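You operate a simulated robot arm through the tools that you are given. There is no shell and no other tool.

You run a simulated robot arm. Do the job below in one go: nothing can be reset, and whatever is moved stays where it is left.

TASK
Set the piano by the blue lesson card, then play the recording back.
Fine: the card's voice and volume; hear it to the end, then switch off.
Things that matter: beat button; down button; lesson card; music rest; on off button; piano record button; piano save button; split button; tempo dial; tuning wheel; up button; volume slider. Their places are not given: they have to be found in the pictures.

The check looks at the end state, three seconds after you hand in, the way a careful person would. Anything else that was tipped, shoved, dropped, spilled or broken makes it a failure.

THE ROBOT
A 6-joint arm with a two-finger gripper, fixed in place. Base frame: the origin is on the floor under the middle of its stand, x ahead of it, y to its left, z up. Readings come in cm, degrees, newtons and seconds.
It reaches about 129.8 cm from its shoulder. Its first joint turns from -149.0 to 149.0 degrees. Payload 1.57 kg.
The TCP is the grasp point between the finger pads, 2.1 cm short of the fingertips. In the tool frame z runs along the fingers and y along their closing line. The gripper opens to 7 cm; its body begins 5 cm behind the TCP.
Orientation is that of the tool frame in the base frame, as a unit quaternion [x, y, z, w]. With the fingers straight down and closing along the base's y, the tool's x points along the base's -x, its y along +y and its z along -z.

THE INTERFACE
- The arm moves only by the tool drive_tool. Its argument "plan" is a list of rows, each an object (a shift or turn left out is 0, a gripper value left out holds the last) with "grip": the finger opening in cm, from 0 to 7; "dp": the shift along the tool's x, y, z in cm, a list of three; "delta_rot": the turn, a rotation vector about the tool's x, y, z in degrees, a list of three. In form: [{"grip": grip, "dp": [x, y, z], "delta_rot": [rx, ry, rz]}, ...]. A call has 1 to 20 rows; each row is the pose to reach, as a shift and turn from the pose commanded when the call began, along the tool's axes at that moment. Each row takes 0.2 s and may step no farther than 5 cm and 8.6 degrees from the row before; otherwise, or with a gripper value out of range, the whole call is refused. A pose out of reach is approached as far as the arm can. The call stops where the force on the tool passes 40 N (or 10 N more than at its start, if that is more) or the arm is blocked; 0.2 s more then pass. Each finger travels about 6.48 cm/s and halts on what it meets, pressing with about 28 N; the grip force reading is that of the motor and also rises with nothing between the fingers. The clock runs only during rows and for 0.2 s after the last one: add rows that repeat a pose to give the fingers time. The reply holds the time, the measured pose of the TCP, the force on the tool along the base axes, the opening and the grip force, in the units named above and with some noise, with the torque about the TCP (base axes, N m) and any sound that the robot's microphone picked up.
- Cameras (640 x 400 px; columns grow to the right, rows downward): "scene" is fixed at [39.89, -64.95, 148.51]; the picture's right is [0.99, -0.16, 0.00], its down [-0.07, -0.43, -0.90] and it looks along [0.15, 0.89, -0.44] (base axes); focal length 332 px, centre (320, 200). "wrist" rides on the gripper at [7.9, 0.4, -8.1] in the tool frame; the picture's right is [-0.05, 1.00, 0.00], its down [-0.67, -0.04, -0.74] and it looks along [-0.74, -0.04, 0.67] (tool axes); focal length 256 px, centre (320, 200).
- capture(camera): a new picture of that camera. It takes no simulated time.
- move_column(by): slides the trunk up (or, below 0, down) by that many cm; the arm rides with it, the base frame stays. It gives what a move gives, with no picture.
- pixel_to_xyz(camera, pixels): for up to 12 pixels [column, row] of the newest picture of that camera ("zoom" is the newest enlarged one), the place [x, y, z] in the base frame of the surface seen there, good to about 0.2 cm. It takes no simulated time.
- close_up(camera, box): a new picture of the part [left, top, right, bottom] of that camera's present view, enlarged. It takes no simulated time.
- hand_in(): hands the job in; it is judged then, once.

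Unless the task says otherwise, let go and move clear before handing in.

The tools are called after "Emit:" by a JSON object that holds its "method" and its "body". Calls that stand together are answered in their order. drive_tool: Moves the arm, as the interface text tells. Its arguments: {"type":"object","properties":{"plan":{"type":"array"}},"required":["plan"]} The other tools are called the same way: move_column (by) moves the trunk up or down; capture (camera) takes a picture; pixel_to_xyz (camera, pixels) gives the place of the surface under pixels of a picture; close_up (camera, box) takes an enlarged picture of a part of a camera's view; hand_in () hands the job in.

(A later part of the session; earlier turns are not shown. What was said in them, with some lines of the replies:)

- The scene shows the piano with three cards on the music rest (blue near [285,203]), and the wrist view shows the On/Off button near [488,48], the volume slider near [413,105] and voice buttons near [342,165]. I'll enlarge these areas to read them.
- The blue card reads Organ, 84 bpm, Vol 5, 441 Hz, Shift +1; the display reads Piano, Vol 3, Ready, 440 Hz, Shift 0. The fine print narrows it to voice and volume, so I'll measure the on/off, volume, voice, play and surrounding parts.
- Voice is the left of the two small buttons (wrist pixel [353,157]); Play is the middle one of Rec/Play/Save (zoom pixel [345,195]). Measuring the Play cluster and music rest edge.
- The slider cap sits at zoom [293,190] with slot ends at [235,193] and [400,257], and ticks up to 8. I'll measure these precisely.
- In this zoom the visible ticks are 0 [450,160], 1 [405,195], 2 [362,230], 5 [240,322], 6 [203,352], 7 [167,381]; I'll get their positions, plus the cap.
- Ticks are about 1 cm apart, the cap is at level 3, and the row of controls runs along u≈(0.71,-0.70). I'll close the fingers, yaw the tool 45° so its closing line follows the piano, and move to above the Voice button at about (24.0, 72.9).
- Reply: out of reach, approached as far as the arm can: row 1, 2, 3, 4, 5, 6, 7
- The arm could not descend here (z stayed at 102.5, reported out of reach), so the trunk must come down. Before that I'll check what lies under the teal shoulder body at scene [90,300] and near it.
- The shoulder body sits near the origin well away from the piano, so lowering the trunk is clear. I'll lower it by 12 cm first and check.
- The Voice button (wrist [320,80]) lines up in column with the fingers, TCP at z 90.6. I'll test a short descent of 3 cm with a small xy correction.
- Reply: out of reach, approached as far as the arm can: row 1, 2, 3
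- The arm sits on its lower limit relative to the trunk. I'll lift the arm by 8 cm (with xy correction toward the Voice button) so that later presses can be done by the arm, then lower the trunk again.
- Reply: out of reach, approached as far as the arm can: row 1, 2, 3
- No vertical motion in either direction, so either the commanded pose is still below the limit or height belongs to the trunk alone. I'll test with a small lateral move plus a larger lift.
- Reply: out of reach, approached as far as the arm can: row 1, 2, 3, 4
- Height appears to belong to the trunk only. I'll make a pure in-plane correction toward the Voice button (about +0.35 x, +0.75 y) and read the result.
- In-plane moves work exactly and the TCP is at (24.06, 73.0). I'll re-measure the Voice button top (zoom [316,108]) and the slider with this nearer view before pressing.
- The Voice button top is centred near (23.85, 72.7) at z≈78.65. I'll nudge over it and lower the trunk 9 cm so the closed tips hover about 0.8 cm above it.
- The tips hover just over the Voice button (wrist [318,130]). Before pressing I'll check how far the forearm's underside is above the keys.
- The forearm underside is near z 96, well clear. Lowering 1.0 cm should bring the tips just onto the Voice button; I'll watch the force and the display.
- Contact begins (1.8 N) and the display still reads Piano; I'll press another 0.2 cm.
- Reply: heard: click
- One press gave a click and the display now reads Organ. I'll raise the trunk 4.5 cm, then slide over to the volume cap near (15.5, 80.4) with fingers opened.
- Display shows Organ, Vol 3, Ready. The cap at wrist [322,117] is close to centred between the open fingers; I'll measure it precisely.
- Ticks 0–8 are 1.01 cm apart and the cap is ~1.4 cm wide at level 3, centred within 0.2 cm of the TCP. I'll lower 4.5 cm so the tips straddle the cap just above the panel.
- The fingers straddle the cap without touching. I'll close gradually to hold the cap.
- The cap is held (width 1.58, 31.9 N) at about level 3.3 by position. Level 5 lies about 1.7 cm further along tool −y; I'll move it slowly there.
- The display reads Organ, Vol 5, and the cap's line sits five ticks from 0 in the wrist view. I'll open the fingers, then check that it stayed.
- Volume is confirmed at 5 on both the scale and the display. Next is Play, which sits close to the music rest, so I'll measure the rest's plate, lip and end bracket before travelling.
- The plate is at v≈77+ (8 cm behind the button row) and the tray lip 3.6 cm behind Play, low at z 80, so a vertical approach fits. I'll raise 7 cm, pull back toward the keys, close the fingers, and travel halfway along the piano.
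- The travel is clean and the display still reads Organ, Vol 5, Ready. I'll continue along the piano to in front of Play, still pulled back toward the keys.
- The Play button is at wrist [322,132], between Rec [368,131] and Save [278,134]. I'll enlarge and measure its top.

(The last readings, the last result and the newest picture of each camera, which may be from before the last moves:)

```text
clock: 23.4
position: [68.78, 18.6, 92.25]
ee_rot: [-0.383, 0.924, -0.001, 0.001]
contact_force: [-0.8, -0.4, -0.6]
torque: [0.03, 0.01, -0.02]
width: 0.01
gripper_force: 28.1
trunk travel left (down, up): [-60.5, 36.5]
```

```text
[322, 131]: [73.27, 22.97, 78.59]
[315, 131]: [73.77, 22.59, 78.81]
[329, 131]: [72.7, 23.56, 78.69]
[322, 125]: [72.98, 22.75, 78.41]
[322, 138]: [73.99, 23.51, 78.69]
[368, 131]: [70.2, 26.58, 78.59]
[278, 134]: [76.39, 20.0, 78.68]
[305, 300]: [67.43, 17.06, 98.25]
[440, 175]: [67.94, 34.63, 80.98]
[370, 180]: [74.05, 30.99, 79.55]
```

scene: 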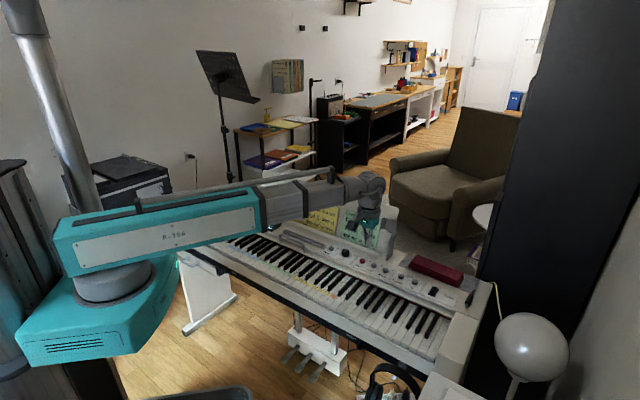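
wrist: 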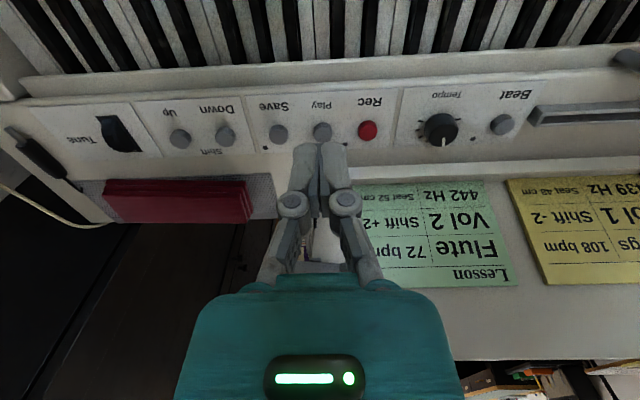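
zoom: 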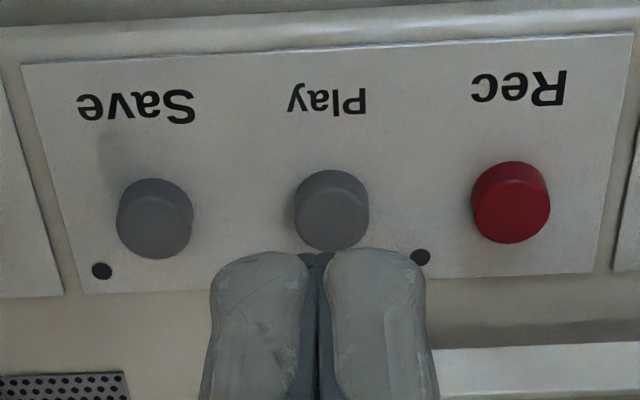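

Play's top centre is about (73.4, 23.2) at z≈78.7. I'll move over it, then lower 10.4 cm so the tips hover about 1 cm above.

Emit:
{"method": "drive_tool", "body": {"plan": [{"grip": 0, "dp": [-3.3, 0.01, 0]}, {"grip": 0, "dp": [-6.55, 0.02, 0]}, {"grip": 0, "dp": [-6.55, 0.02, 0]}]}}

Emit:
{"method": "move_column", "body": {"by": -5}}

Emit:
{"method": "capture", "body": {"camera": "scene"}}

Emit:
{"method": "capture", "body": {"camera": "wrist"}}

```text
clock: 24.2
position: [73.36, 23.21, 92.34]
ee_rot: [-0.382, 0.924, 0.0, 0.0]
contact_force: [0.5, 0.9, 0.0]
torque: [-0.04, 0.02, -0.02]
width: 0.01
gripper_force: 28.0
trunk travel left (down, up): [-60.5, 36.5]
```

```text
clock: 25.1
position: [73.33, 23.22, 87.32]
ee_rot: [-0.383, 0.924, -0.001, 0.0]
contact_force: [-0.3, 0.7, 0.1]
torque: [-0.02, 0.01, -0.02]
width: 0.0
gripper_force: 27.6
trunk travel left (down, up): [-55.5, 41.5]
```

```text
taken
```

scene: 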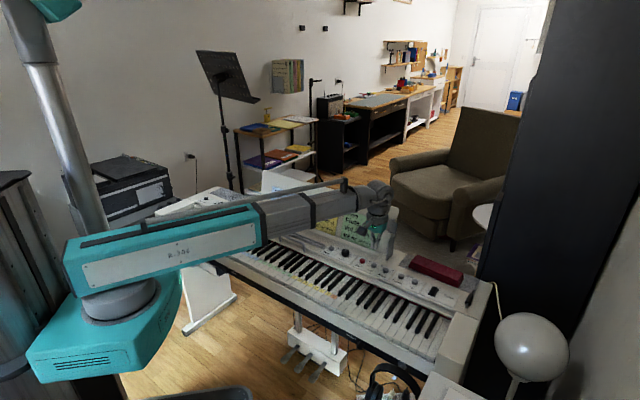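

```text
taken
```

wrist: 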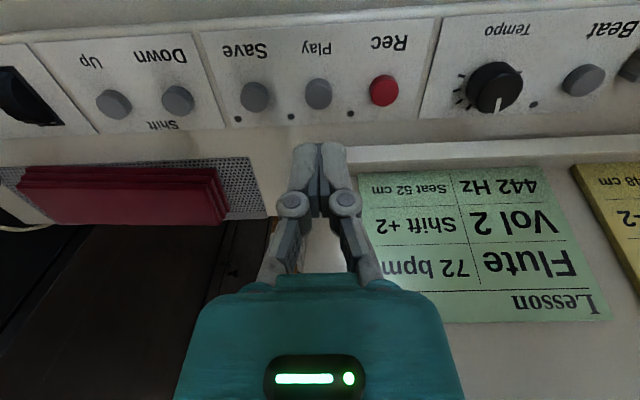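

Everything is aligned with Play (wrist [318,93], column 319). I'll check the clearance to the end bracket in the scene view before lowering the rest.

Emit:
{"method": "close_up", "body": {"camera": "scene", "box": [330, 170, 430, 290]}}

Emit:
{"method": "close_up", "body": {"camera": "wrist", "box": [220, 130, 420, 290]}}

```text
3.33 times, centred on (380, 230) of scene
```

zoom: 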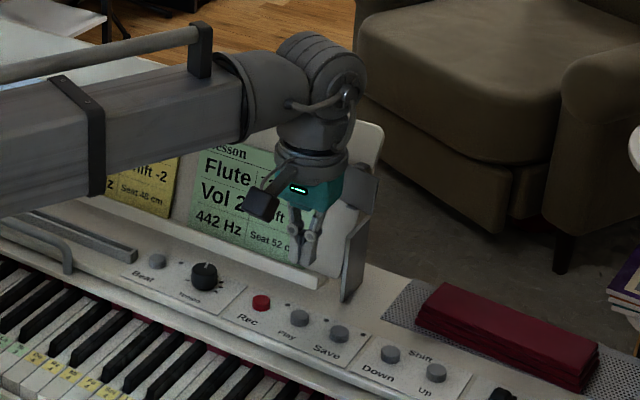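

```text
2.50 times, centred on (320, 210) of wrist
```

zoom: 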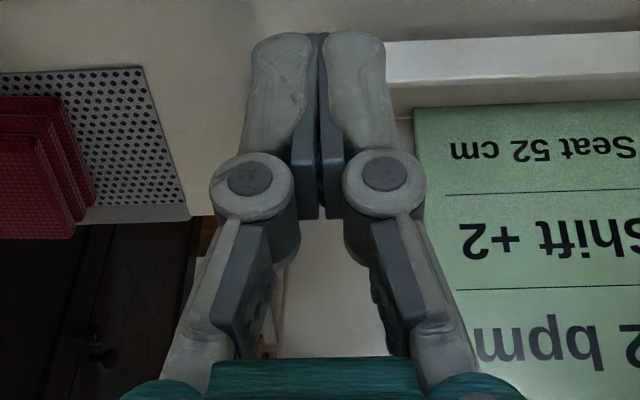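

The end bracket stands directly behind Play, so I'll measure both the gripper's outer surfaces and the bracket to verify clearance.

Emit:
{"method": "pixel_to_xyz", "body": {"camera": "scene", "pixels": [[430, 230], [432, 222], [434, 226], [430, 237], [436, 236], [437, 227], [431, 216], [425, 214], [438, 196], [420, 228]]}}

Emit:
{"method": "close_up", "body": {"camera": "scene", "box": [360, 200, 410, 265]}}

```text
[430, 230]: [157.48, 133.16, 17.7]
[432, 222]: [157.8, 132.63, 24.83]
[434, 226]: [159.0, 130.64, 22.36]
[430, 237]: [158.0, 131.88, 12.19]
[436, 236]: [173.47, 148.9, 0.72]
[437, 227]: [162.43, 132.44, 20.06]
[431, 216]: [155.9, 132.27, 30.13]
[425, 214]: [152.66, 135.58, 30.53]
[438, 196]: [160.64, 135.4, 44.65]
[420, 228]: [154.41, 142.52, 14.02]
```

```text
6.15 times, centred on (385, 232) of scene
```

zoom: 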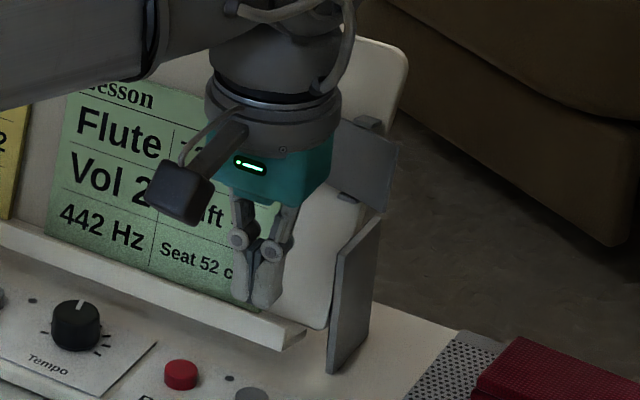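

Emit:
{"method": "pixel_to_xyz", "body": {"camera": "zoom", "pixels": [[300, 185], [328, 160], [318, 185], [335, 105], [300, 120], [365, 165], [385, 200], [350, 130], [350, 290], [375, 230], [265, 295], [340, 60]]}}

```text
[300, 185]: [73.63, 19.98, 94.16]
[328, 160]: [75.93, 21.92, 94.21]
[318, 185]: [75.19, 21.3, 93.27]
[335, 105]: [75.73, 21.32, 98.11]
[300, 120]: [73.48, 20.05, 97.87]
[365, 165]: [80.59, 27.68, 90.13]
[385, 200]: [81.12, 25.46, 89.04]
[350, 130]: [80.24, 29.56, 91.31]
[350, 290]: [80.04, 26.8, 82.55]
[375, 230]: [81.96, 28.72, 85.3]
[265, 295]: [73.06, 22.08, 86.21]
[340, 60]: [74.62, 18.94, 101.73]
```

The gripper's outer radius is about 3.3 cm (v up to ~71.6), while the clip and bracket begin at v≈75, leaving over 3 cm. I'll lower 5.7 cm to hover just above Play.

Emit:
{"method": "move_column", "body": {"by": -5.7}}

Emit:
{"method": "capture", "body": {"camera": "wrist"}}

Emit:
{"method": "close_up", "body": {"camera": "scene", "box": [340, 200, 420, 290]}}

```text
clock: 26.1
position: [73.2, 23.25, 81.73]
ee_rot: [-0.383, 0.924, 0.001, 0.0]
contact_force: [-0.3, -0.7, -0.6]
torque: [0.0, 0.01, -0.01]
width: 0.0
gripper_force: 28.4
trunk travel left (down, up): [-49.8, 47.2]
```

```text
taken
```

wrist: 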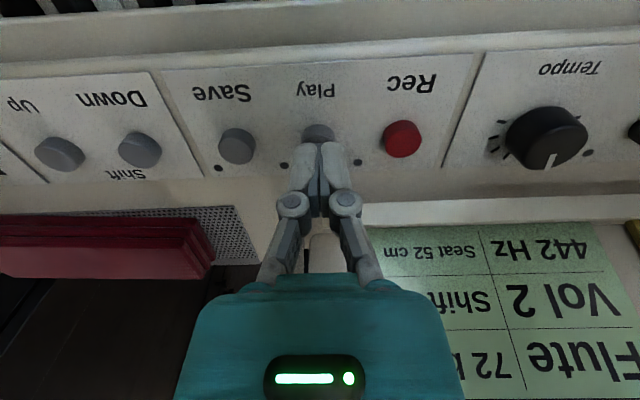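

```text
4.44 times, centred on (380, 245) of scene
```

zoom: 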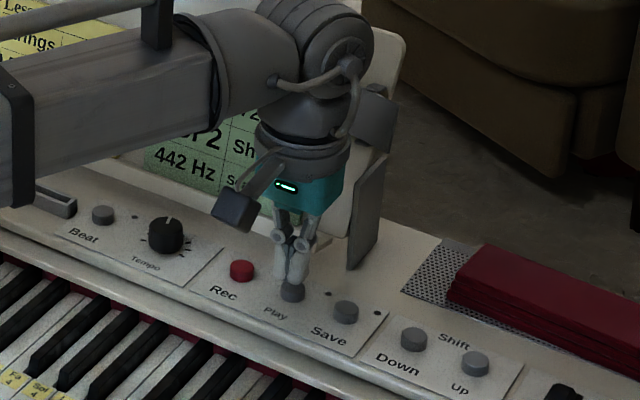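

The tips are right above Play (wrist [318,132]). I'll press 1.2 cm down and listen.

Emit:
{"method": "move_column", "body": {"by": -1.2}}

Emit:
{"method": "capture", "body": {"camera": "wrist"}}

Emit:
{"method": "close_up", "body": {"camera": "scene", "box": [340, 200, 420, 290]}}

```text
clock: 26.7
position: [73.16, 23.16, 80.53]
ee_rot: [-0.383, 0.924, 0.0, 0.0]
contact_force: [0.9, 0.0, 0.2]
torque: [0.0, 0.01, 0.02]
width: 0.6
gripper_force: 28.7
trunk travel left (down, up): [-48.6, 48.4]
```

```text
taken
```

wrist: 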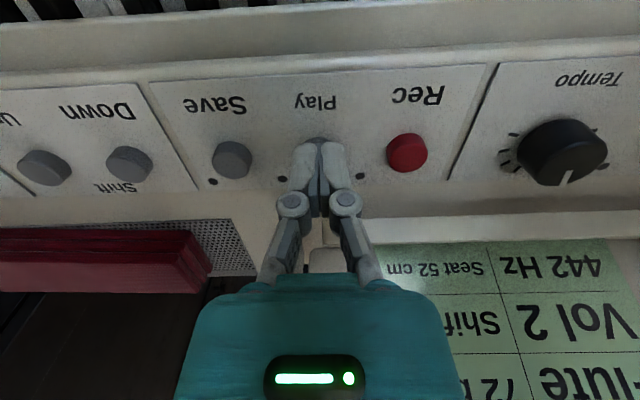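

```text
4.44 times, centred on (380, 245) of scene
```

zoom: 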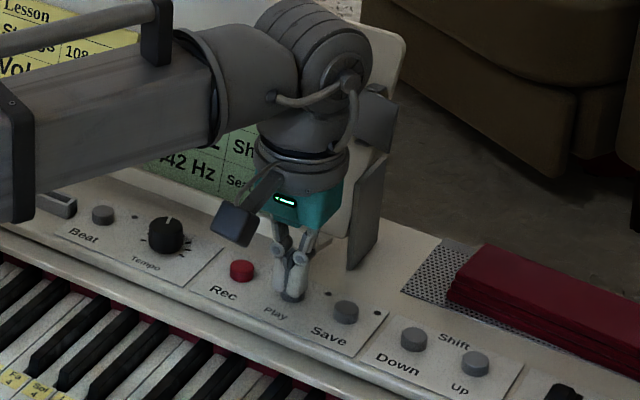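

Contact is starting (width 0.6, as with Voice just before its click) but no click yet. I'll press 0.2 cm more.

Emit:
{"method": "move_column", "body": {"by": -0.2}}

Emit:
{"method": "capture", "body": {"camera": "wrist"}}

Emit:
{"method": "close_up", "body": {"camera": "scene", "box": [180, 160, 420, 300]}}

```text
clock: 27.2
position: [73.18, 23.21, 80.22]
ee_rot: [-0.382, 0.924, -0.001, 0.0]
contact_force: [0.4, -0.7, 1.7]
torque: [0.02, -0.02, -0.01]
width: 0.59
gripper_force: 28.7
trunk travel left (down, up): [-48.4, 48.6]
heard: click
```

```text
taken
```

wrist: 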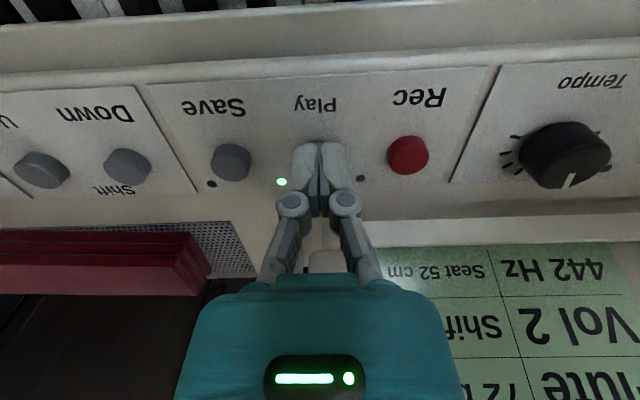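

```text
2.67 times, centred on (300, 230) of scene
```

zoom: 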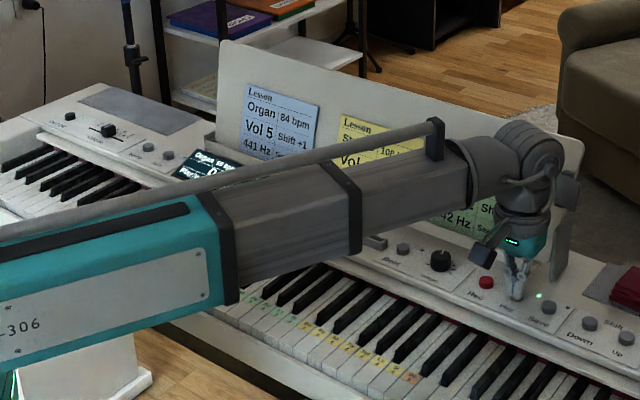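

A click was heard and the Play lamp lit green (wrist [281,181]). I'll rise clear of the button and listen to the playback.

Emit:
{"method": "move_column", "body": {"by": 5}}

Emit:
{"method": "capture", "body": {"camera": "wrist"}}

Emit:
{"method": "close_up", "body": {"camera": "scene", "box": [180, 160, 420, 300]}}

```text
clock: 28.1
position: [73.35, 23.19, 85.21]
ee_rot: [-0.382, 0.924, -0.001, 0.0]
contact_force: [0.3, 0.0, 0.4]
torque: [0.02, 0.0, -0.02]
width: 0.0
gripper_force: 28.7
trunk travel left (down, up): [-53.4, 43.6]
```

```text
taken
```

wrist: 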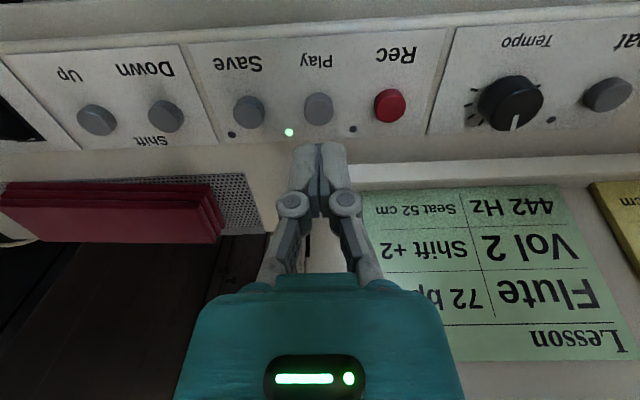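

```text
2.67 times, centred on (300, 230) of scene
```

zoom: 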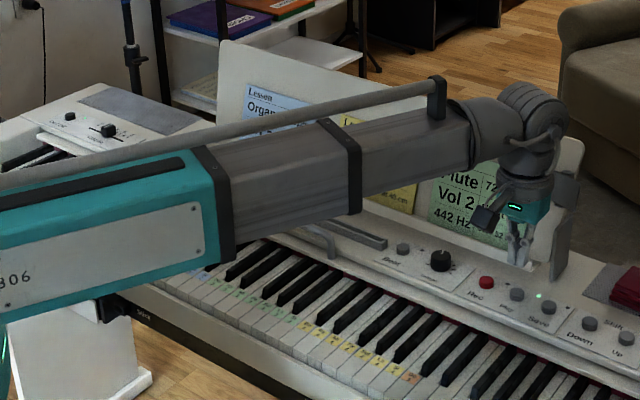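

The Play lamp is still green (wrist [289,132]) after release, so playback is running. I'll rise to travel height, pull back and start toward the On/Off side while listening and watching the display.

Emit:
{"method": "move_column", "body": {"by": 7}}

Emit:
{"method": "drive_tool", "body": {"plan": [{"grip": 0, "dp": [3.3, 0, 0]}, {"grip": 0, "dp": [6.5, 2, 0]}, {"grip": 0, "dp": [6.5, 6.5, 0]}, {"grip": 0, "dp": [6.5, 11, 0]}, {"grip": 0, "dp": [6.5, 15.5, 0]}, {"grip": 0, "dp": [6.5, 20, 0]}, {"grip": 0, "dp": [6.5, 24.5, 0]}, {"grip": 0, "dp": [6.5, 29, 0]}, {"grip": 0, "dp": [6.5, 33.5, 0]}, {"grip": 0, "dp": [6.5, 36, 0]}]}}

Emit:
{"method": "capture", "body": {"camera": "wrist"}}

Emit:
{"method": "capture", "body": {"camera": "scene"}}

```text
clock: 29.2
position: [73.26, 23.19, 92.08]
ee_rot: [-0.383, 0.924, 0.0, 0.0]
contact_force: [-0.2, -0.5, 0.5]
torque: [-0.02, 0.01, 0.0]
width: 0.01
gripper_force: 29.4
trunk travel left (down, up): [-60.4, 36.6]
```

```text
clock: 31.4
position: [43.03, 44.27, 92.12]
ee_rot: [-0.382, 0.924, 0.0, 0.0]
contact_force: [0.5, 0.8, 1.1]
torque: [0.04, 0.01, 0.01]
width: 0.0
gripper_force: 28.2
trunk travel left (down, up): [-60.4, 36.6]
```

```text
taken
```

wrist: 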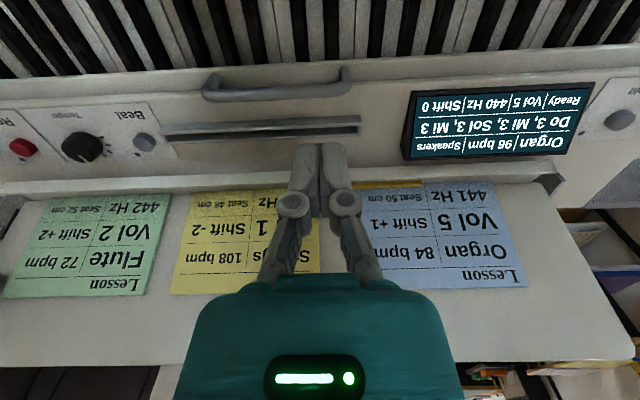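

```text
taken
```

scene: 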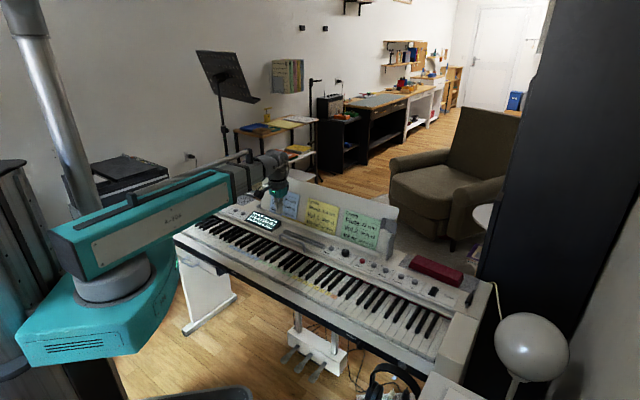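

The display's middle line now shows notes "Do 3, Mi 3, Sol 3, Mi 3", and the status appears to be Ready. I'll check the display and the Play lamp closely.

Emit:
{"method": "close_up", "body": {"camera": "wrist", "box": [390, 70, 610, 180]}}

Emit:
{"method": "close_up", "body": {"camera": "scene", "box": [340, 235, 440, 297]}}

Emit:
{"method": "close_up", "body": {"camera": "scene", "box": [190, 180, 310, 255]}}

```text
2.91 times, centred on (500, 125) of wrist
```

zoom: 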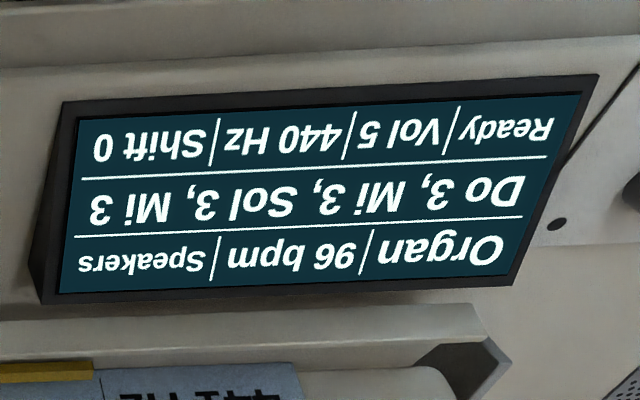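

```text
6.40 times, centred on (390, 266) of scene
```

zoom: 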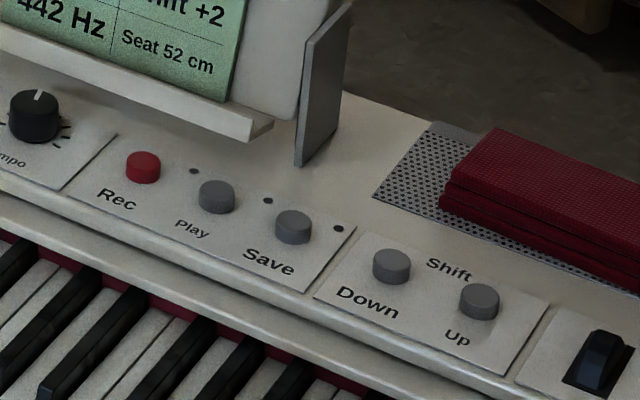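

```text
5.33 times, centred on (250, 218) of scene
```

zoom: 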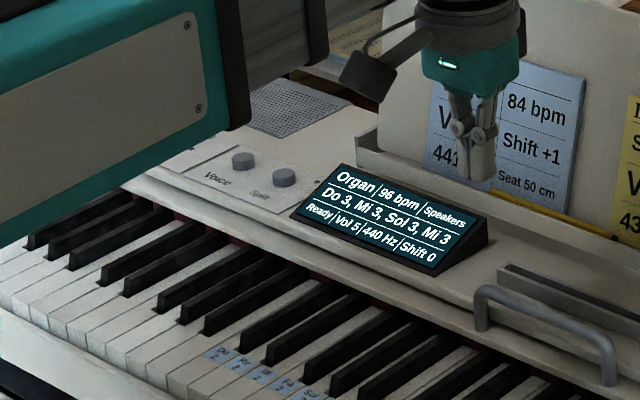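

Playback ran by itself to its end: the Play lamp is out, the status is Ready, and the notes Do Mi Sol Mi are listed under Organ, Vol 5. Now I'll travel to the On/Off side, still pulled back and high.

Emit:
{"method": "drive_tool", "body": {"plan": [{"grip": 0, "dp": [0, 4.5, 0]}, {"grip": 0, "dp": [0, 9, 0]}, {"grip": 0, "dp": [0, 13.5, 0]}, {"grip": 0, "dp": [0, 18, 0]}, {"grip": 0, "dp": [0, 22.5, 0]}, {"grip": 0, "dp": [0, 27, 0]}, {"grip": 0, "dp": [0, 31.5, 0]}, {"grip": 0, "dp": [0, 36, 0]}, {"grip": 0, "dp": [0, 40.5, 0]}, {"grip": 0, "dp": [0, 45, 0]}, {"grip": 0, "dp": [-2, 49, 0]}, {"grip": 0, "dp": [-4.5, 52.5, 0]}, {"grip": 0, "dp": [-6.4, 54.5, 0]}, {"grip": 0, "dp": [-6.4, 54.5, 0]}]}}

Emit:
{"method": "capture", "body": {"camera": "wrist"}}

Emit:
{"method": "close_up", "body": {"camera": "scene", "box": [170, 130, 410, 290]}}

```text
clock: 34.4
position: [8.93, 87.05, 92.21]
ee_rot: [-0.382, 0.924, 0.0, 0.0]
contact_force: [0.1, 0.1, -0.7]
torque: [0.03, 0.01, 0.01]
width: 0.02
gripper_force: 28.4
trunk travel left (down, up): [-60.4, 36.6]
```

```text
taken
```

wrist: 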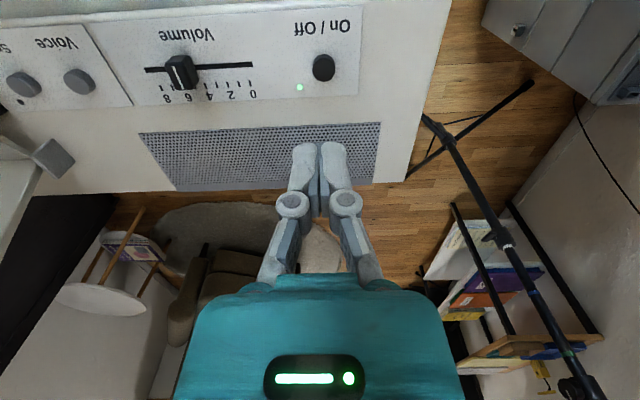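

```text
2.50 times, centred on (290, 210) of scene
```

zoom: 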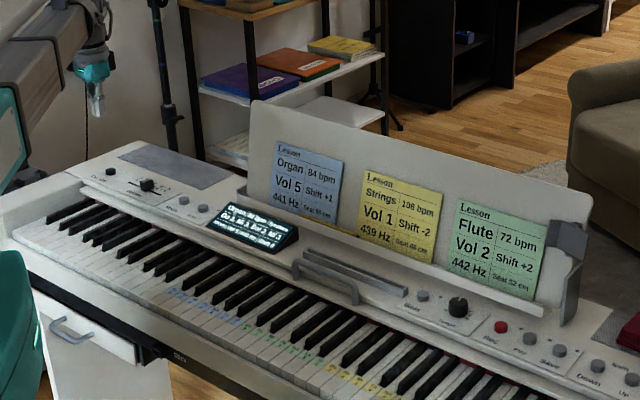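

The On/Off button is at wrist [324,67], with its green lamp at [299,87]. I'll measure it and check the music stand's pole for clearance.

Emit:
{"method": "pixel_to_xyz", "body": {"camera": "wrist", "pixels": [[324, 67], [315, 67], [333, 67], [324, 59], [324, 75], [324, 62], [480, 200], [430, 125], [550, 310], [590, 385], [405, 180]]}}

Emit:
{"method": "close_up", "body": {"camera": "scene", "box": [230, 190, 300, 235]}}

```text
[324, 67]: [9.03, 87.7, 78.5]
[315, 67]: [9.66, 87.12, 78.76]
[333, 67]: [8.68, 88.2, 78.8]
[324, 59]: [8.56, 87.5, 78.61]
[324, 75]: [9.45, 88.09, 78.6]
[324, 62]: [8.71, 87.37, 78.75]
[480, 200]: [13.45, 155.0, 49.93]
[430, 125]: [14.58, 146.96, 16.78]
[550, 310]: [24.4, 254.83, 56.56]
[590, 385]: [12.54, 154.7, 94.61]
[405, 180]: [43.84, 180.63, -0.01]
```

```text
8.89 times, centred on (265, 212) of scene
```

zoom: 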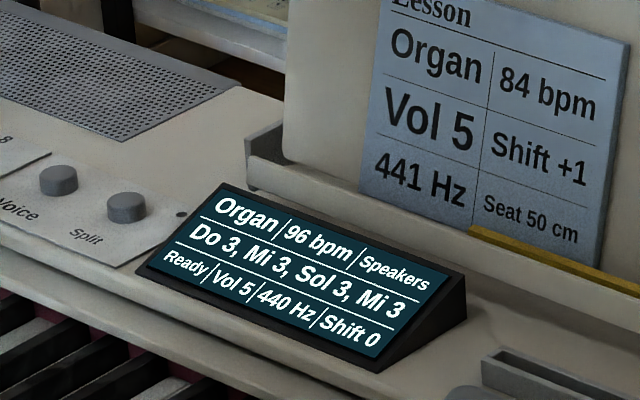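

The stand's pole is far off (y≈155). The button centre is about (9.05, 87.6); I'll correct by half a centimetre and lower to hover above it.

Emit:
{"method": "drive_tool", "body": {"plan": [{"grip": 0, "dp": [-0.46, 0.3, 0]}, {"grip": 0, "dp": [-0.46, 0.3, 0]}]}}

Emit:
{"method": "move_column", "body": {"by": -10.6}}

Emit:
{"method": "capture", "body": {"camera": "wrist"}}

Emit:
{"method": "close_up", "body": {"camera": "scene", "box": [160, 140, 280, 220]}}

```text
clock: 35.0
position: [9.26, 87.63, 92.22]
ee_rot: [-0.383, 0.924, 0.0, 0.0]
contact_force: [-0.4, 0.6, -0.9]
torque: [0.02, -0.02, 0.02]
width: 0.0
gripper_force: 28.7
trunk travel left (down, up): [-60.4, 36.6]
```

```text
clock: 36.4
position: [9.33, 87.62, 81.6]
ee_rot: [-0.382, 0.924, 0.0, 0.0]
contact_force: [-0.3, 0.3, -1.1]
torque: [0.01, 0.03, -0.04]
width: 0.03
gripper_force: 28.6
trunk travel left (down, up): [-49.8, 47.2]
```

```text
taken
```

wrist: 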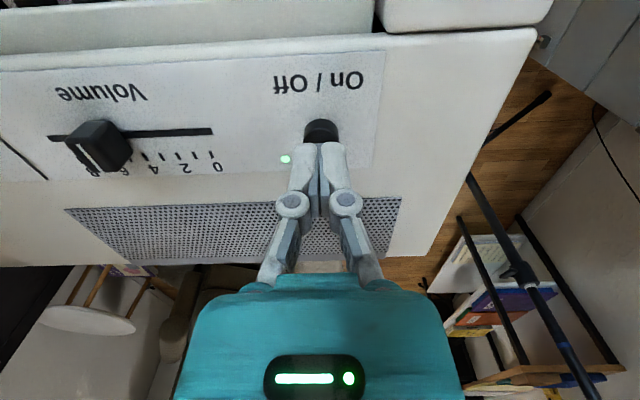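

```text
5.00 times, centred on (220, 180) of scene
```

zoom: 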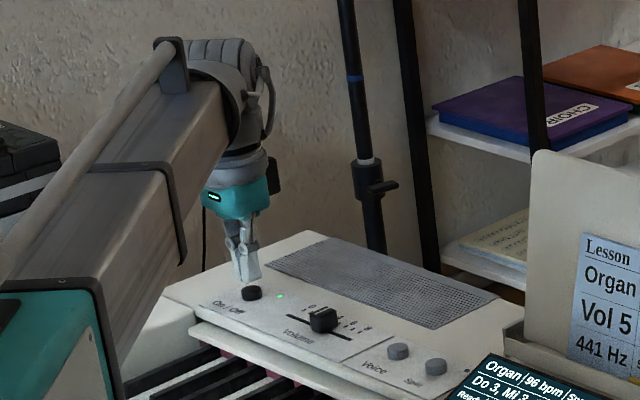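

The tips hover right above the On/Off button (wrist [321,130]). I'll press down 1.2 cm, then a little more as needed.

Emit:
{"method": "move_column", "body": {"by": -1.2}}

Emit:
{"method": "close_up", "body": {"camera": "scene", "box": [180, 160, 300, 240]}}

```text
clock: 37.0
position: [9.18, 87.6, 80.52]
ee_rot: [-0.382, 0.924, 0.0, 0.0]
contact_force: [0.6, 0.6, 1.0]
torque: [-0.01, 0.04, 0.02]
width: 0.6
gripper_force: 28.4
trunk travel left (down, up): [-48.6, 48.4]
heard: click
```

```text
5.00 times, centred on (240, 200) of scene
```

zoom: 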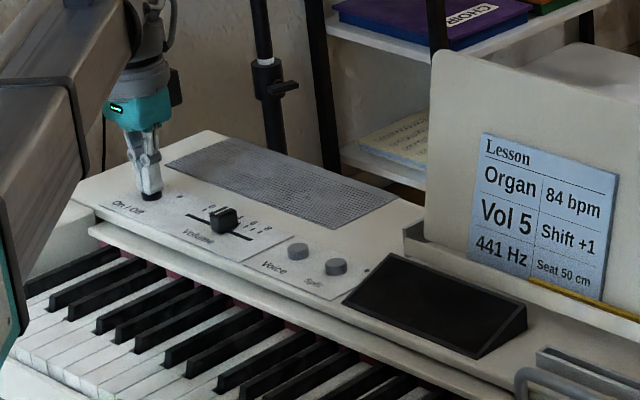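

A click was heard; the display is dark and the power lamp is out. I'll lift off straight up and confirm it stays off.

Emit:
{"method": "move_column", "body": {"by": 12}}

Emit:
{"method": "close_up", "body": {"camera": "scene", "box": [180, 160, 300, 240]}}

Emit:
{"method": "capture", "body": {"camera": "wrist"}}

Emit:
{"method": "capture", "body": {"camera": "scene"}}

```text
clock: 38.5
position: [9.25, 87.65, 92.49]
ee_rot: [-0.383, 0.924, 0.0, 0.0]
contact_force: [0.7, 0.5, 0.0]
torque: [0.02, 0.0, 0.03]
width: 0.0
gripper_force: 28.8
trunk travel left (down, up): [-60.6, 36.4]
```

```text
5.00 times, centred on (240, 200) of scene
```

zoom: 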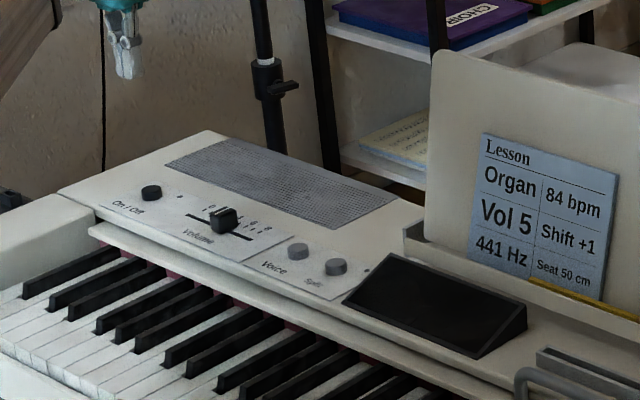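

```text
taken
```

wrist: 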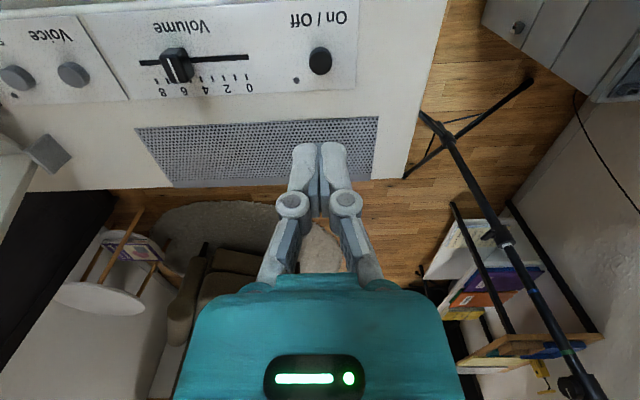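

```text
taken
```

scene: 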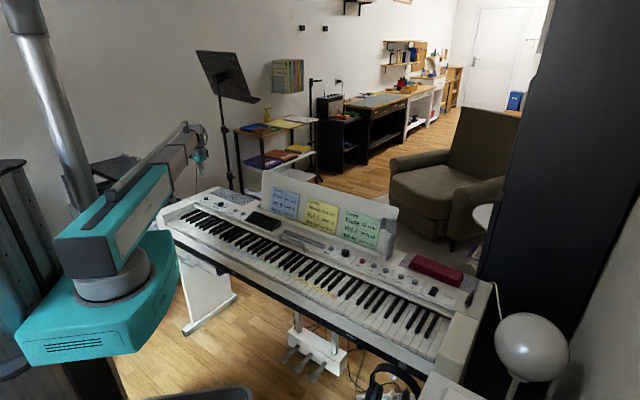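

The piano is off: the display is dark at zoom [435,305] and the power lamp is unlit at wrist [296,79]. The slider rests at 5, the cards, pencil and other controls are undisturbed, and the arm is clear, so I'm handing in.

Emit:
{"method": "hand_in", "body": {}}

```text
The job is handed in.
```

The piano was set to the blue card's voice and volume, the recording was played through to its end, and the piano is now switched off. I handed the job in; no result from the check has come back.

- **Voice:** one press of the Voice button changed the display from Piano to Organ.
- **Volume:** I moved the slider from 3 to 5. The display read Vol 5, and the slider was still at 5 after I let go.
- **Playback:** I pressed Play once and left it alone. Its lamp lit, then went out on its own, and the display showed Do 3, Mi 3, Sol 3, Mi 3 with the status Ready. The microphone reported only button clicks, never the notes, so I judged the end from the lamp and display.
- **Off:** one press of On/Off turned the display and power lamp dark, and they were still dark after I lifted away.

I took the task's "Fine" line to mean only the card's voice and volume, so tempo (96 bpm), tuning (440 Hz) and shift (0) were left as they were. Nothing else appeared disturbed in the last pictures, and the arm is clear of the piano.
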